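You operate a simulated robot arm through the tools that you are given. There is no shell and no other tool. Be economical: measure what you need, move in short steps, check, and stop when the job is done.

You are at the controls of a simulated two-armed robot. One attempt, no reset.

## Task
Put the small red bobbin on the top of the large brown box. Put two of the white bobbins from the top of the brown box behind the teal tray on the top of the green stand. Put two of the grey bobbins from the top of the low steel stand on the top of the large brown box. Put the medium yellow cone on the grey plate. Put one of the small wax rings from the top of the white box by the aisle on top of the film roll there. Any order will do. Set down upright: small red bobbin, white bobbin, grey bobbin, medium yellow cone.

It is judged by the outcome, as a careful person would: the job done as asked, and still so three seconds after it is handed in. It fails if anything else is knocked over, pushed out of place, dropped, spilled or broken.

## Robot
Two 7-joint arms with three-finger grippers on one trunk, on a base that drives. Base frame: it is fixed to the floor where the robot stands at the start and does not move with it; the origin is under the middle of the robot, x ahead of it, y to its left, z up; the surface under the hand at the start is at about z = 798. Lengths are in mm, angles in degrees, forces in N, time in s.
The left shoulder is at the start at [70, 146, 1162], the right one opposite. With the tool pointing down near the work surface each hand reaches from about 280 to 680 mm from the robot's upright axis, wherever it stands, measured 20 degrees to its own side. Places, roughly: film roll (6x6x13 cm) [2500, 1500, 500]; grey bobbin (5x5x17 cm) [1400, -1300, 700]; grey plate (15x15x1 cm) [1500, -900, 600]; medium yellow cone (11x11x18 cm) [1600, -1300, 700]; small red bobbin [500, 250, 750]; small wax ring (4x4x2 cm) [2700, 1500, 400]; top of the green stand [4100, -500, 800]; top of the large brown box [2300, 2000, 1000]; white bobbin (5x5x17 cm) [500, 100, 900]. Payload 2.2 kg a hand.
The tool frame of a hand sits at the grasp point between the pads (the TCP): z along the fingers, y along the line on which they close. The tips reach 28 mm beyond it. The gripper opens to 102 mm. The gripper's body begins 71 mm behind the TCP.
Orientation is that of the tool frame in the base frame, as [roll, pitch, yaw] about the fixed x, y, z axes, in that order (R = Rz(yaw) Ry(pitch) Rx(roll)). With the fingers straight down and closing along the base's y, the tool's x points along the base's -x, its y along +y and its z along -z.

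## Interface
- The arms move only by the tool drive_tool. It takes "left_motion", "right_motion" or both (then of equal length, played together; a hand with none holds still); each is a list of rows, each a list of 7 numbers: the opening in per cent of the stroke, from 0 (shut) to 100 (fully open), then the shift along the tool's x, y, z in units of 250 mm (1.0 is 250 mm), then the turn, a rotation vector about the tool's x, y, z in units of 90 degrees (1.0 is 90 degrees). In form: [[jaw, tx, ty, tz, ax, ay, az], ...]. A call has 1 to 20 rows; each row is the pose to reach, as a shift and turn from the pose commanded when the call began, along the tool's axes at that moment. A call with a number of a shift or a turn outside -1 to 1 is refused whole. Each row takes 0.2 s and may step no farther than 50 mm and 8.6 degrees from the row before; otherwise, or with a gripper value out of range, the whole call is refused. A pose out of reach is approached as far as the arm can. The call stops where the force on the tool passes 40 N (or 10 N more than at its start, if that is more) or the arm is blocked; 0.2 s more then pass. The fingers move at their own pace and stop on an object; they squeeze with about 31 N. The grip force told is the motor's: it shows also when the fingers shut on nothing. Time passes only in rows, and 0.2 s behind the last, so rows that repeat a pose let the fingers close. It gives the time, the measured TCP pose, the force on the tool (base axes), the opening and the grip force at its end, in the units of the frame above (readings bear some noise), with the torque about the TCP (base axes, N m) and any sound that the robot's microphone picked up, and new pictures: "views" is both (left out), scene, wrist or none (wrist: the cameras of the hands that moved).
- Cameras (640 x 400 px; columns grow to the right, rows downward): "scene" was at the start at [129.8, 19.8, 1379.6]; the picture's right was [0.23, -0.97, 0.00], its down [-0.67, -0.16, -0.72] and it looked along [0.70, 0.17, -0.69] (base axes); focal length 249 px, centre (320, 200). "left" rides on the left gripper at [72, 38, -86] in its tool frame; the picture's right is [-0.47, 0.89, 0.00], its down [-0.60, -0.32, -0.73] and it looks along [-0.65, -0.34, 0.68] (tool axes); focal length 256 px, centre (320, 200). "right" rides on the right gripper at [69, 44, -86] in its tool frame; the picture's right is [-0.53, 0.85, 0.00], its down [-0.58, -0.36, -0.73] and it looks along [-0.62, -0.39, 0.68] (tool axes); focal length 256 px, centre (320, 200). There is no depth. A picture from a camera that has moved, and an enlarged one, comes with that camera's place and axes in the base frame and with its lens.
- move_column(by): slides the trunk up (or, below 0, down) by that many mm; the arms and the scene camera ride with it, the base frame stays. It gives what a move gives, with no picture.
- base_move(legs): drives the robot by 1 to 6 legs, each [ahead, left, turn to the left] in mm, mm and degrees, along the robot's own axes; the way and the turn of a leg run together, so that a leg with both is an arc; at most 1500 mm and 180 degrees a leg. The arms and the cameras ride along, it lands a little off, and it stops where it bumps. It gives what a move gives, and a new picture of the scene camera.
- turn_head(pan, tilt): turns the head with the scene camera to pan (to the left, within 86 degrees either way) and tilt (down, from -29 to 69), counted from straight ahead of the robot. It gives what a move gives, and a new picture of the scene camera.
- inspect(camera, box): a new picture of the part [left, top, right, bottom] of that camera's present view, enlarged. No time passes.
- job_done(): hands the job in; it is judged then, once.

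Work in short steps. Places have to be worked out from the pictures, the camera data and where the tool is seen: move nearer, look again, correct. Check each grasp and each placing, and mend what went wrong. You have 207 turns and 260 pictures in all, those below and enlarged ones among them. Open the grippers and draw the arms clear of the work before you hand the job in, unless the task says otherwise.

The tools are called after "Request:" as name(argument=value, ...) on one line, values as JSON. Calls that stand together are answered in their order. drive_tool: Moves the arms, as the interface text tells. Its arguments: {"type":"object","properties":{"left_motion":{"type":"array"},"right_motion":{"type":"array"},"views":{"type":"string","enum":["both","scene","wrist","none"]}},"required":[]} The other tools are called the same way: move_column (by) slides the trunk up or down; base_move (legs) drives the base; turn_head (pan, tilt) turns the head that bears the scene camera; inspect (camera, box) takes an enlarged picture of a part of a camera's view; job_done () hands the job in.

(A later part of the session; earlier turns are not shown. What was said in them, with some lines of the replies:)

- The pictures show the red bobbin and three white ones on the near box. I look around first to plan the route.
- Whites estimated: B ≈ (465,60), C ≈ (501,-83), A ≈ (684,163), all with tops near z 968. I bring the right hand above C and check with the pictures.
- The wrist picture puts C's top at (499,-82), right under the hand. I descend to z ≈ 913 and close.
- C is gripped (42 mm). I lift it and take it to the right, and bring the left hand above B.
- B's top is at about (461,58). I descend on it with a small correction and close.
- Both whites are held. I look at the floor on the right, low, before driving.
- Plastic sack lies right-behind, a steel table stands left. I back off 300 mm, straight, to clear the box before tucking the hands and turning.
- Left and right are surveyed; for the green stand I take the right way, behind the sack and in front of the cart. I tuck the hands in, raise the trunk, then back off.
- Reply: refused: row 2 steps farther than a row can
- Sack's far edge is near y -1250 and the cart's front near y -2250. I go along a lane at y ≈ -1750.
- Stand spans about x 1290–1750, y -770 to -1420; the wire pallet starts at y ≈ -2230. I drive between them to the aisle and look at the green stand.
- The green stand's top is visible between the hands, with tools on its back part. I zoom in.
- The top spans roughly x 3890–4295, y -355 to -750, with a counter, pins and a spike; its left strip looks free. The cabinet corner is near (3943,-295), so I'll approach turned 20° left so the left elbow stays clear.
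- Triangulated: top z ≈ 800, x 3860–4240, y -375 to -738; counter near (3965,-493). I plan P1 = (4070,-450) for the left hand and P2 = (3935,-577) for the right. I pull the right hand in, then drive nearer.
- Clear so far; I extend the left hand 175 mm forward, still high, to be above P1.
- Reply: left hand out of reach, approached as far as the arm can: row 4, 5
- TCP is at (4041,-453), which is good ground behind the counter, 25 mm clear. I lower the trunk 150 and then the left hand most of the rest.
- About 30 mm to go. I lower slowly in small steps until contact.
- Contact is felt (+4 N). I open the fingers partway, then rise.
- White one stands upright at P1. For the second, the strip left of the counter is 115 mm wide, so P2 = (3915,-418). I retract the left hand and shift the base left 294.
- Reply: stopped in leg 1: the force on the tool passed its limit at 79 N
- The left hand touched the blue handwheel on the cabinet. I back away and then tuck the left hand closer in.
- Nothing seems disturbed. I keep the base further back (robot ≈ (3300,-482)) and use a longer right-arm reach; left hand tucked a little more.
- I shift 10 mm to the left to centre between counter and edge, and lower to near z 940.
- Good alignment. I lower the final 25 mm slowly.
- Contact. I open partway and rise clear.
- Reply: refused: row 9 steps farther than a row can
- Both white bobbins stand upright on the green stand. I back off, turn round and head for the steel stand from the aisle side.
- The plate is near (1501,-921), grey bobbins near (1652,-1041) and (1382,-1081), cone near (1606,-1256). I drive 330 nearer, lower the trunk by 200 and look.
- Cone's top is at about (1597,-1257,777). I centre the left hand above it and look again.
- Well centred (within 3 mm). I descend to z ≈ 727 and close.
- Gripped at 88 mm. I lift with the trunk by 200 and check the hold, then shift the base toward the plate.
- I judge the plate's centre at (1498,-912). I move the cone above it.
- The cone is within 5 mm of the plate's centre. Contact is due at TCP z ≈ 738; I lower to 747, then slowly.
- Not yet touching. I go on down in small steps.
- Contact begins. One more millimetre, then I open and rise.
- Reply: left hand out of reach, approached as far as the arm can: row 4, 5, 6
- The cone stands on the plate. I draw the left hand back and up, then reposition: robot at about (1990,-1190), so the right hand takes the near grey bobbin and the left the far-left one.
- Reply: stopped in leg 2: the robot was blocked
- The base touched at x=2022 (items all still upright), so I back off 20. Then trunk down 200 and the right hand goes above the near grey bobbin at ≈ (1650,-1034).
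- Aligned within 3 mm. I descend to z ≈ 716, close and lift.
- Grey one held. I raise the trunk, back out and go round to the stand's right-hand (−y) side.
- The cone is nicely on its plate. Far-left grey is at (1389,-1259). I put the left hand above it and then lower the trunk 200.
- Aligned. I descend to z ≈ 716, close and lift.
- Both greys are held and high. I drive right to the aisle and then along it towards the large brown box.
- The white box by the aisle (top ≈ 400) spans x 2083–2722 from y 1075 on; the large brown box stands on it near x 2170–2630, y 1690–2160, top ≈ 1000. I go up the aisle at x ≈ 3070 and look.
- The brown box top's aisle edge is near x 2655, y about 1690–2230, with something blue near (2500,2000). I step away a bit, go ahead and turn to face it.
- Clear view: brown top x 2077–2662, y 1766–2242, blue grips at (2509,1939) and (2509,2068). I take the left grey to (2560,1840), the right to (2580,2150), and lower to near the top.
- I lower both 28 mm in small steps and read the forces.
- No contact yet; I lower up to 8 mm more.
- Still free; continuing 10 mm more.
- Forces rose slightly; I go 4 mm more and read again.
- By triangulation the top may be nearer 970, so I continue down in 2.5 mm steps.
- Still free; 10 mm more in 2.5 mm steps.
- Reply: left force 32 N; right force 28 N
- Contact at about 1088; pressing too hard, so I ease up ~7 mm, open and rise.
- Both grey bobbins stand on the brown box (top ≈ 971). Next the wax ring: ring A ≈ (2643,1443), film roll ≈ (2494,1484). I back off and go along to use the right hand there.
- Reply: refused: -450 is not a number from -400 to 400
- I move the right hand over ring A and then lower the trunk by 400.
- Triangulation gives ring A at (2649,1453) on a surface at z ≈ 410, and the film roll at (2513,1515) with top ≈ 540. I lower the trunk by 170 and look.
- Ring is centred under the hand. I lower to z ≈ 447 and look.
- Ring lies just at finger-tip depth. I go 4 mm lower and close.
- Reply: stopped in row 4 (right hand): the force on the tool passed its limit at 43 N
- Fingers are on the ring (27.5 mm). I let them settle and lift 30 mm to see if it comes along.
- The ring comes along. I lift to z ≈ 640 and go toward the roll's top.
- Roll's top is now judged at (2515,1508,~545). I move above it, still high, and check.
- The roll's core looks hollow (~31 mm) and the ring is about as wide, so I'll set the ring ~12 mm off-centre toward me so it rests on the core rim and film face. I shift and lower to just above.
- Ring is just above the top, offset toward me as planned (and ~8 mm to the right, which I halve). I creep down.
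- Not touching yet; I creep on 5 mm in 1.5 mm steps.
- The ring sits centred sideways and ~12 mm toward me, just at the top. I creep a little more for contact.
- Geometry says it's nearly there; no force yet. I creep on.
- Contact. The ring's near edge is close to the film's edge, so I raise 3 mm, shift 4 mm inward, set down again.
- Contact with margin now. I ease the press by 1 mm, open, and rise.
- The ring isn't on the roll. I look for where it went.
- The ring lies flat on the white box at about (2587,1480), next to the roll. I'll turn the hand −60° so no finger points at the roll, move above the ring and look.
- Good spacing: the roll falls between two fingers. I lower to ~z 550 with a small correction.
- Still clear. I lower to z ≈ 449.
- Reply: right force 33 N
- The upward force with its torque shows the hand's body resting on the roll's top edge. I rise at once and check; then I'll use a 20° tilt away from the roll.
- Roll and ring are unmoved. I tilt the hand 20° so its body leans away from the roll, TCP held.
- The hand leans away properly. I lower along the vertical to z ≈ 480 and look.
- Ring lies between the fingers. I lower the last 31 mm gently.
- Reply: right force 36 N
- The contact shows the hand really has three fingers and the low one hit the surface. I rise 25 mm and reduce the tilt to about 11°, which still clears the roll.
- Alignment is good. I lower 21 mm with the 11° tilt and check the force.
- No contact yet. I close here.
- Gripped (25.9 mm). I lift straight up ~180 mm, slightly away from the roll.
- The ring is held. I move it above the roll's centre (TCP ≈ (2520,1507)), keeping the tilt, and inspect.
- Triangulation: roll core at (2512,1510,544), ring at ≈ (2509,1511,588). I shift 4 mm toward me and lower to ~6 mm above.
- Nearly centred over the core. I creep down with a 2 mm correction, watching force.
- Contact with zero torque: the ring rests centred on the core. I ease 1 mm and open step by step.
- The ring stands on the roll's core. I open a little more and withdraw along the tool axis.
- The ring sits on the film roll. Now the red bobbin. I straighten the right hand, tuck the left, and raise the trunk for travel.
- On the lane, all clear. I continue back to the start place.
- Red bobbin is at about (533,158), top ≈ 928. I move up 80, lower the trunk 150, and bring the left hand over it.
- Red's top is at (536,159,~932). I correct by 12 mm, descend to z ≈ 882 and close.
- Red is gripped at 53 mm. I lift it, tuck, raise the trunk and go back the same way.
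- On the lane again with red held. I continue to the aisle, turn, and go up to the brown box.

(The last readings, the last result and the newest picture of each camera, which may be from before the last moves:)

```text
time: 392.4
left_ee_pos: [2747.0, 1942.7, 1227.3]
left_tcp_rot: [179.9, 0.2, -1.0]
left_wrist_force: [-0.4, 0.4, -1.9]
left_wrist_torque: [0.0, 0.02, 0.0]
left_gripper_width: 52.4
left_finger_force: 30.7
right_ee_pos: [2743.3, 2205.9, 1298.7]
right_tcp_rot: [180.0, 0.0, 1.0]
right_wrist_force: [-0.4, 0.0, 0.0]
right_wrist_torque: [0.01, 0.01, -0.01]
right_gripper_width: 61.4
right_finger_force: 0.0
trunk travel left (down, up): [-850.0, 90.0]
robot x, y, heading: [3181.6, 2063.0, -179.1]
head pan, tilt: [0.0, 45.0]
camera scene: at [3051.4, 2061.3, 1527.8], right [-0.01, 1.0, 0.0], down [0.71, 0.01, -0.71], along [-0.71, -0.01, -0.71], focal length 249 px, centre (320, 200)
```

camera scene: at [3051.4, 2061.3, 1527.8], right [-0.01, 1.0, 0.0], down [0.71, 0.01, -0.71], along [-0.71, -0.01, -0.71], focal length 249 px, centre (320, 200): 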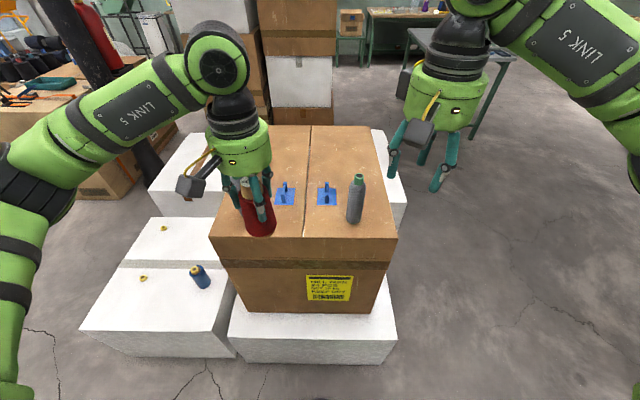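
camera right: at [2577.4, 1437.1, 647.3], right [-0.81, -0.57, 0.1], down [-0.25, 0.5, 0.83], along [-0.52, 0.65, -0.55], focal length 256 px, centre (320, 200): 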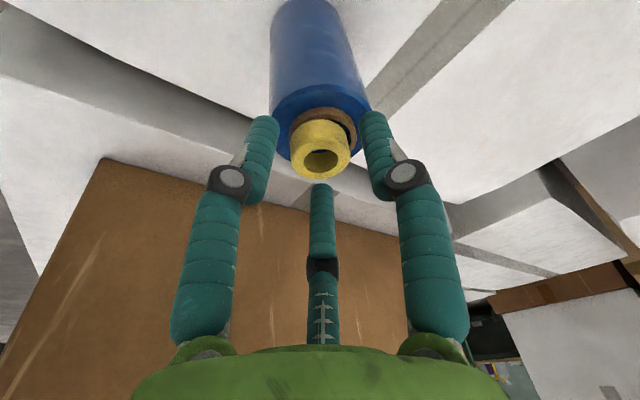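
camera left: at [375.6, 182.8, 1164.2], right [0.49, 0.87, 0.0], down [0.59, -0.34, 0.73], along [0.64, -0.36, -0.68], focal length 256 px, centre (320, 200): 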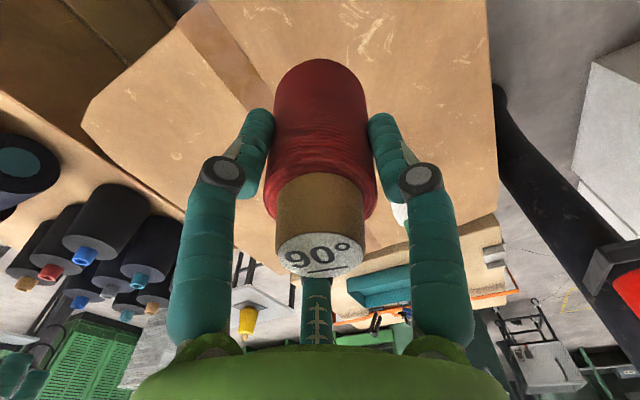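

Ring still rests on the roll. I drive 85 nearer, then bring red over (2590,1955) and lower to about 1075.

Request:
base_move(legs=[[85, 0, -0.8]])

Request:
drive_tool(left_motion=[[0, -0.15, -0.02, 0, 0, 0, 0], [0, -0.28, -0.04, 0, 0, 0, 0], [0, -0.28, -0.04, 0.15, 0, 0, 0], [0, -0.28, -0.04, 0.33, 0, 0, 0], [0, -0.28, -0.04, 0.5, 0, 0, 0], [0, -0.28, -0.04, 0.6, 0, 0, 0], [0, -0.28, -0.04, 0.6, 0, 0, 0]], views="both")

```text
time: 393.5
left_ee_pos: [2668.3, 1948.7, 1232.0]
left_tcp_rot: [179.9, 0.4, -1.9]
left_wrist_force: [1.0, 0.2, -1.2]
left_wrist_torque: [0.03, 0.05, 0.01]
left_gripper_width: 52.0
left_finger_force: 31.1
right_ee_pos: [2667.6, 2211.7, 1300.4]
right_tcp_rot: [180.0, 0.4, 0.2]
right_wrist_force: [0.0, 0.0, -0.6]
right_wrist_torque: [-0.03, 0.08, 0.01]
right_gripper_width: 61.2
right_finger_force: 0.0
trunk travel left (down, up): [-850.0, 90.0]
robot x, y, heading: [3100.6, 2059.7, -180.0]
head pan, tilt: [0.0, 45.0]
camera scene: at [2975.4, 2062.4, 1528.6], right [0.0, 1.0, 0.0], down [0.7, 0.0, -0.71], along [-0.71, 0.0, -0.7], focal length 249 px, centre (320, 200)
```

scene: 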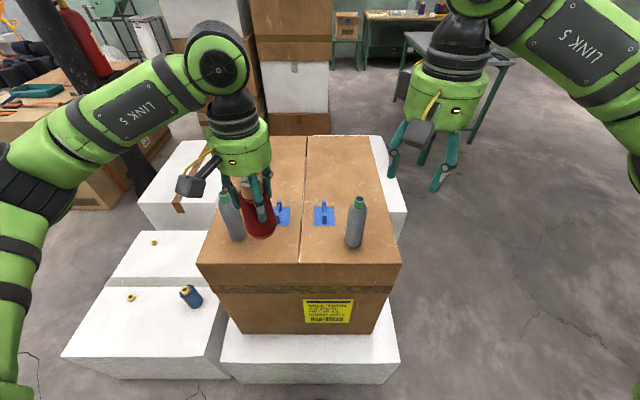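

```text
time: 395.1
left_ee_pos: [2593.3, 1961.0, 1077.1]
left_tcp_rot: [179.9, 0.1, -1.9]
left_wrist_force: [0.1, -0.4, -1.3]
left_wrist_torque: [0.03, 0.01, 0.0]
left_gripper_width: 52.3
left_finger_force: 31.4
right_ee_pos: [2661.3, 2211.2, 1297.6]
right_tcp_rot: [180.0, 0.0, 0.3]
right_wrist_force: [-0.4, 0.8, -0.4]
right_wrist_torque: [-0.02, -0.01, -0.06]
right_gripper_width: 61.0
right_finger_force: 0.1
trunk travel left (down, up): [-850.0, 90.0]
robot x, y, heading: [3100.2, 2061.6, -180.1]
head pan, tilt: [0.0, 45.0]
camera scene: at [2967.5, 2062.4, 1527.8], right [0.0, 1.0, 0.0], down [0.71, 0.0, -0.71], along [-0.71, 0.0, -0.71], focal length 249 px, centre (320, 200)
camera left: at [2663.4, 1920.5, 1164.1], right [-0.49, -0.87, 0.0], down [-0.59, 0.34, 0.73], along [-0.64, 0.36, -0.68], focal length 256 px, centre (320, 200)
```

scene: 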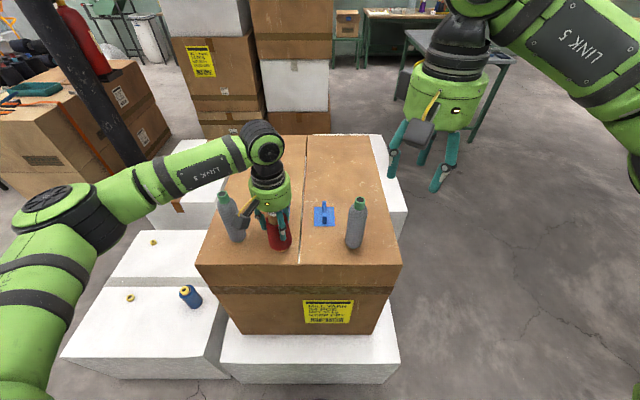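
left: 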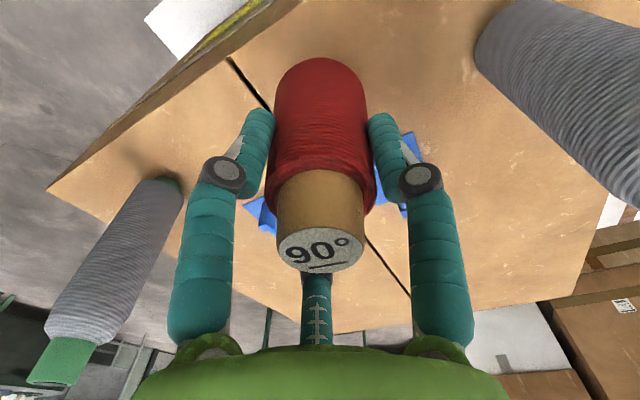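

Close to the seam on the right; I shift 8 mm left and lower to about 1060, creeping.

Request:
drive_tool(left_motion=[[0, 0, 0.032, 0, 0, 0, 0], [0, 0, 0.032, 0.04, 0, 0, 0], [0, 0, 0.032, 0.06, 0, 0, 0], [0, 0, 0.032, 0.068, 0, 0, 0], [0, 0, 0.032, 0.076, 0, 0, 0], [0, 0, 0.032, 0.076, 0, 0, 0]], views="none")

```text
time: 396.5
left_ee_pos: [2591.7, 1952.9, 1057.5]
left_tcp_rot: [179.9, 0.0, -1.9]
left_wrist_force: [-0.1, -0.5, -0.5]
left_wrist_torque: [0.0, 0.0, 0.0]
left_gripper_width: 52.1
left_finger_force: 30.9
right_ee_pos: [2660.9, 2212.1, 1297.2]
right_tcp_rot: [-179.9, 0.1, 0.4]
right_wrist_force: [-0.2, 0.3, -0.4]
right_wrist_torque: [-0.02, 0.03, -0.01]
right_gripper_width: 60.9
right_finger_force: 0.0
trunk travel left (down, up): [-850.0, 90.0]
robot x, y, heading: [3102.9, 2060.7, -180.4]
head pan, tilt: [0.0, 45.0]
```

Not yet firm; 2 mm steps further.

Request:
drive_tool(left_motion=[[0, 0, 0, 0.006, 0, 0, 0], [0, 0, 0, 0.012, 0, 0, 0], [0, 0, 0, 0.012, 0, 0, 0]], views="none")

```text
time: 397.3
left_ee_pos: [2591.7, 1952.4, 1059.0]
left_tcp_rot: [179.9, 0.4, -1.7]
left_wrist_force: [-1.8, -1.8, 15.2]
left_wrist_torque: [-0.42, -0.18, -0.05]
left_gripper_width: 52.2
left_finger_force: 30.8
right_ee_pos: [2662.8, 2211.8, 1298.6]
right_tcp_rot: [-180.0, 0.1, 0.4]
right_wrist_force: [-0.5, 0.0, 0.0]
right_wrist_torque: [-0.01, 0.02, -0.01]
right_gripper_width: 61.1
right_finger_force: 0.1
trunk travel left (down, up): [-850.0, 90.0]
robot x, y, heading: [3099.4, 2062.1, -180.1]
head pan, tilt: [0.0, 45.0]
```

Contact. I ease 2 mm, open, and rise.

Request:
drive_tool(left_motion=[[0, 0, 0, -0.008, 0, 0, 0], [0, 0, 0, -0.008, 0, 0, 0], [60, 0, 0, -0.008, 0, 0, 0], [85, 0, 0, -0.008, 0, 0, 0], [85, 0, 0, -0.008, 0, 0, 0], [85, 0, 0, -0.15, 0, 0, 0], [85, 0, 0, -0.33, 0, 0, 0], [85, 0, 0, -0.5, 0, 0, 0], [85, 0, 0, -0.68, 0, 0, 0], [85, 0.18, 0, -0.7, 0, 0, 0], [85, 0.35, 0, -0.7, 0, 0, 0]], views="scene")

```text
time: 399.7
left_ee_pos: [2680.6, 1949.1, 1232.0]
left_tcp_rot: [179.9, 0.2, -1.8]
left_wrist_force: [-0.2, -0.8, 0.6]
left_wrist_torque: [-0.01, 0.02, 0.03]
left_gripper_width: 86.8
left_finger_force: 0.1
right_ee_pos: [2663.0, 2210.4, 1299.2]
right_tcp_rot: [180.0, 0.1, 0.3]
right_wrist_force: [0.6, -0.1, 0.1]
right_wrist_torque: [-0.01, 0.03, 0.03]
right_gripper_width: 61.0
right_finger_force: 0.0
trunk travel left (down, up): [-850.0, 90.0]
robot x, y, heading: [3097.2, 2063.3, -179.9]
head pan, tilt: [0.0, 45.0]
camera scene: at [2969.8, 2061.5, 1528.0], right [0.0, 1.0, 0.0], down [0.71, 0.0, -0.71], along [-0.71, 0.0, -0.71], focal length 249 px, centre (320, 200)
```

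scene: 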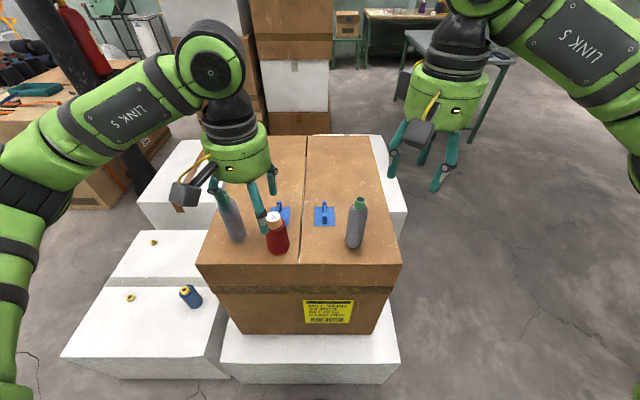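

Red stands upright. I back the robot off and take a last look.

Request:
base_move(legs=[[-300, 0, 0]])

Request:
inspect(camera="scene", box=[130, 120, 430, 320])

```text
time: 401.7
left_ee_pos: [2974.3, 1950.1, 1230.3]
left_tcp_rot: [179.9, -0.1, -1.8]
left_wrist_force: [0.2, 0.2, -0.5]
left_wrist_torque: [-0.04, -0.04, -0.02]
left_gripper_width: 86.5
left_finger_force: 0.0
right_ee_pos: [2956.4, 2211.1, 1296.6]
right_tcp_rot: [179.9, -0.1, 0.4]
right_wrist_force: [0.1, -0.5, -0.6]
right_wrist_torque: [-0.04, -0.01, 0.02]
right_gripper_width: 61.1
right_finger_force: 0.1
trunk travel left (down, up): [-850.0, 90.0]
robot x, y, heading: [3395.6, 2061.8, -179.9]
head pan, tilt: [0.0, 45.0]
camera scene: at [3262.2, 2063.0, 1527.5], right [0.0, 1.0, 0.0], down [0.71, 0.0, -0.71], along [-0.71, 0.0, -0.71], focal length 249 px, centre (320, 200)
```

scene: 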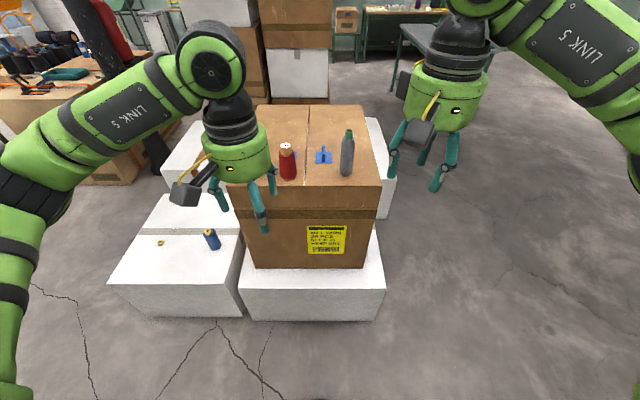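

```text
2.00 times, centred on (280, 220) of scene
camera zoom: at [3262.2, 2063.0, 1527.5], right [0.0, 1.0, 0.0], down [0.71, 0.0, -0.71], along [-0.71, 0.0, -0.71], focal length 498 px, centre (400, 160)
```

zoom: 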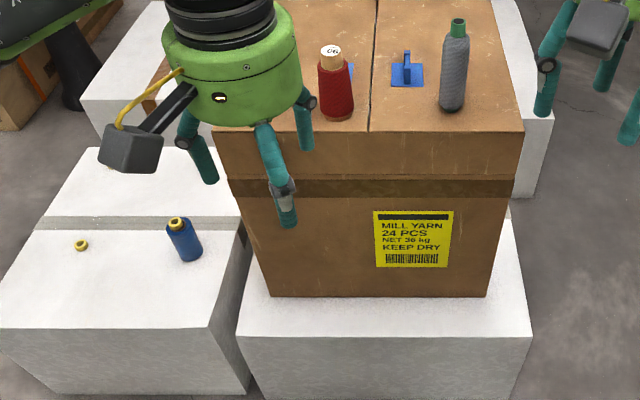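

Everything stands where asked; grippers are open and clear. I hand in.

Request:
job_done()

```text
The job is handed in.
```

The job is handed in, and every item is where you asked. The red bobbin and two grey bobbins stand on the large brown box. Two white bobbins stand on the green stand, the yellow cone is on the grey plate, and one wax ring is on the film roll.

A few bumps on the way:
- **Wax ring:** it slipped off the roll on the first try and landed flat on the white box. I picked it up again, and it stayed on top of the roll the second time.
- **Film roll:** the hand pressed briefly on the roll's top edge while I was picking the ring back up. The roll did not move.
- **Cabinet handwheel:** the left hand touched the blue wheel on the cabinet beside the green stand. Nothing looked disturbed.
- **Steel stand:** the base touched the stand lightly. Everything on it stayed upright.

In the last picture my own hand hid the left grey bobbin. It was upright in the picture just before I backed away.
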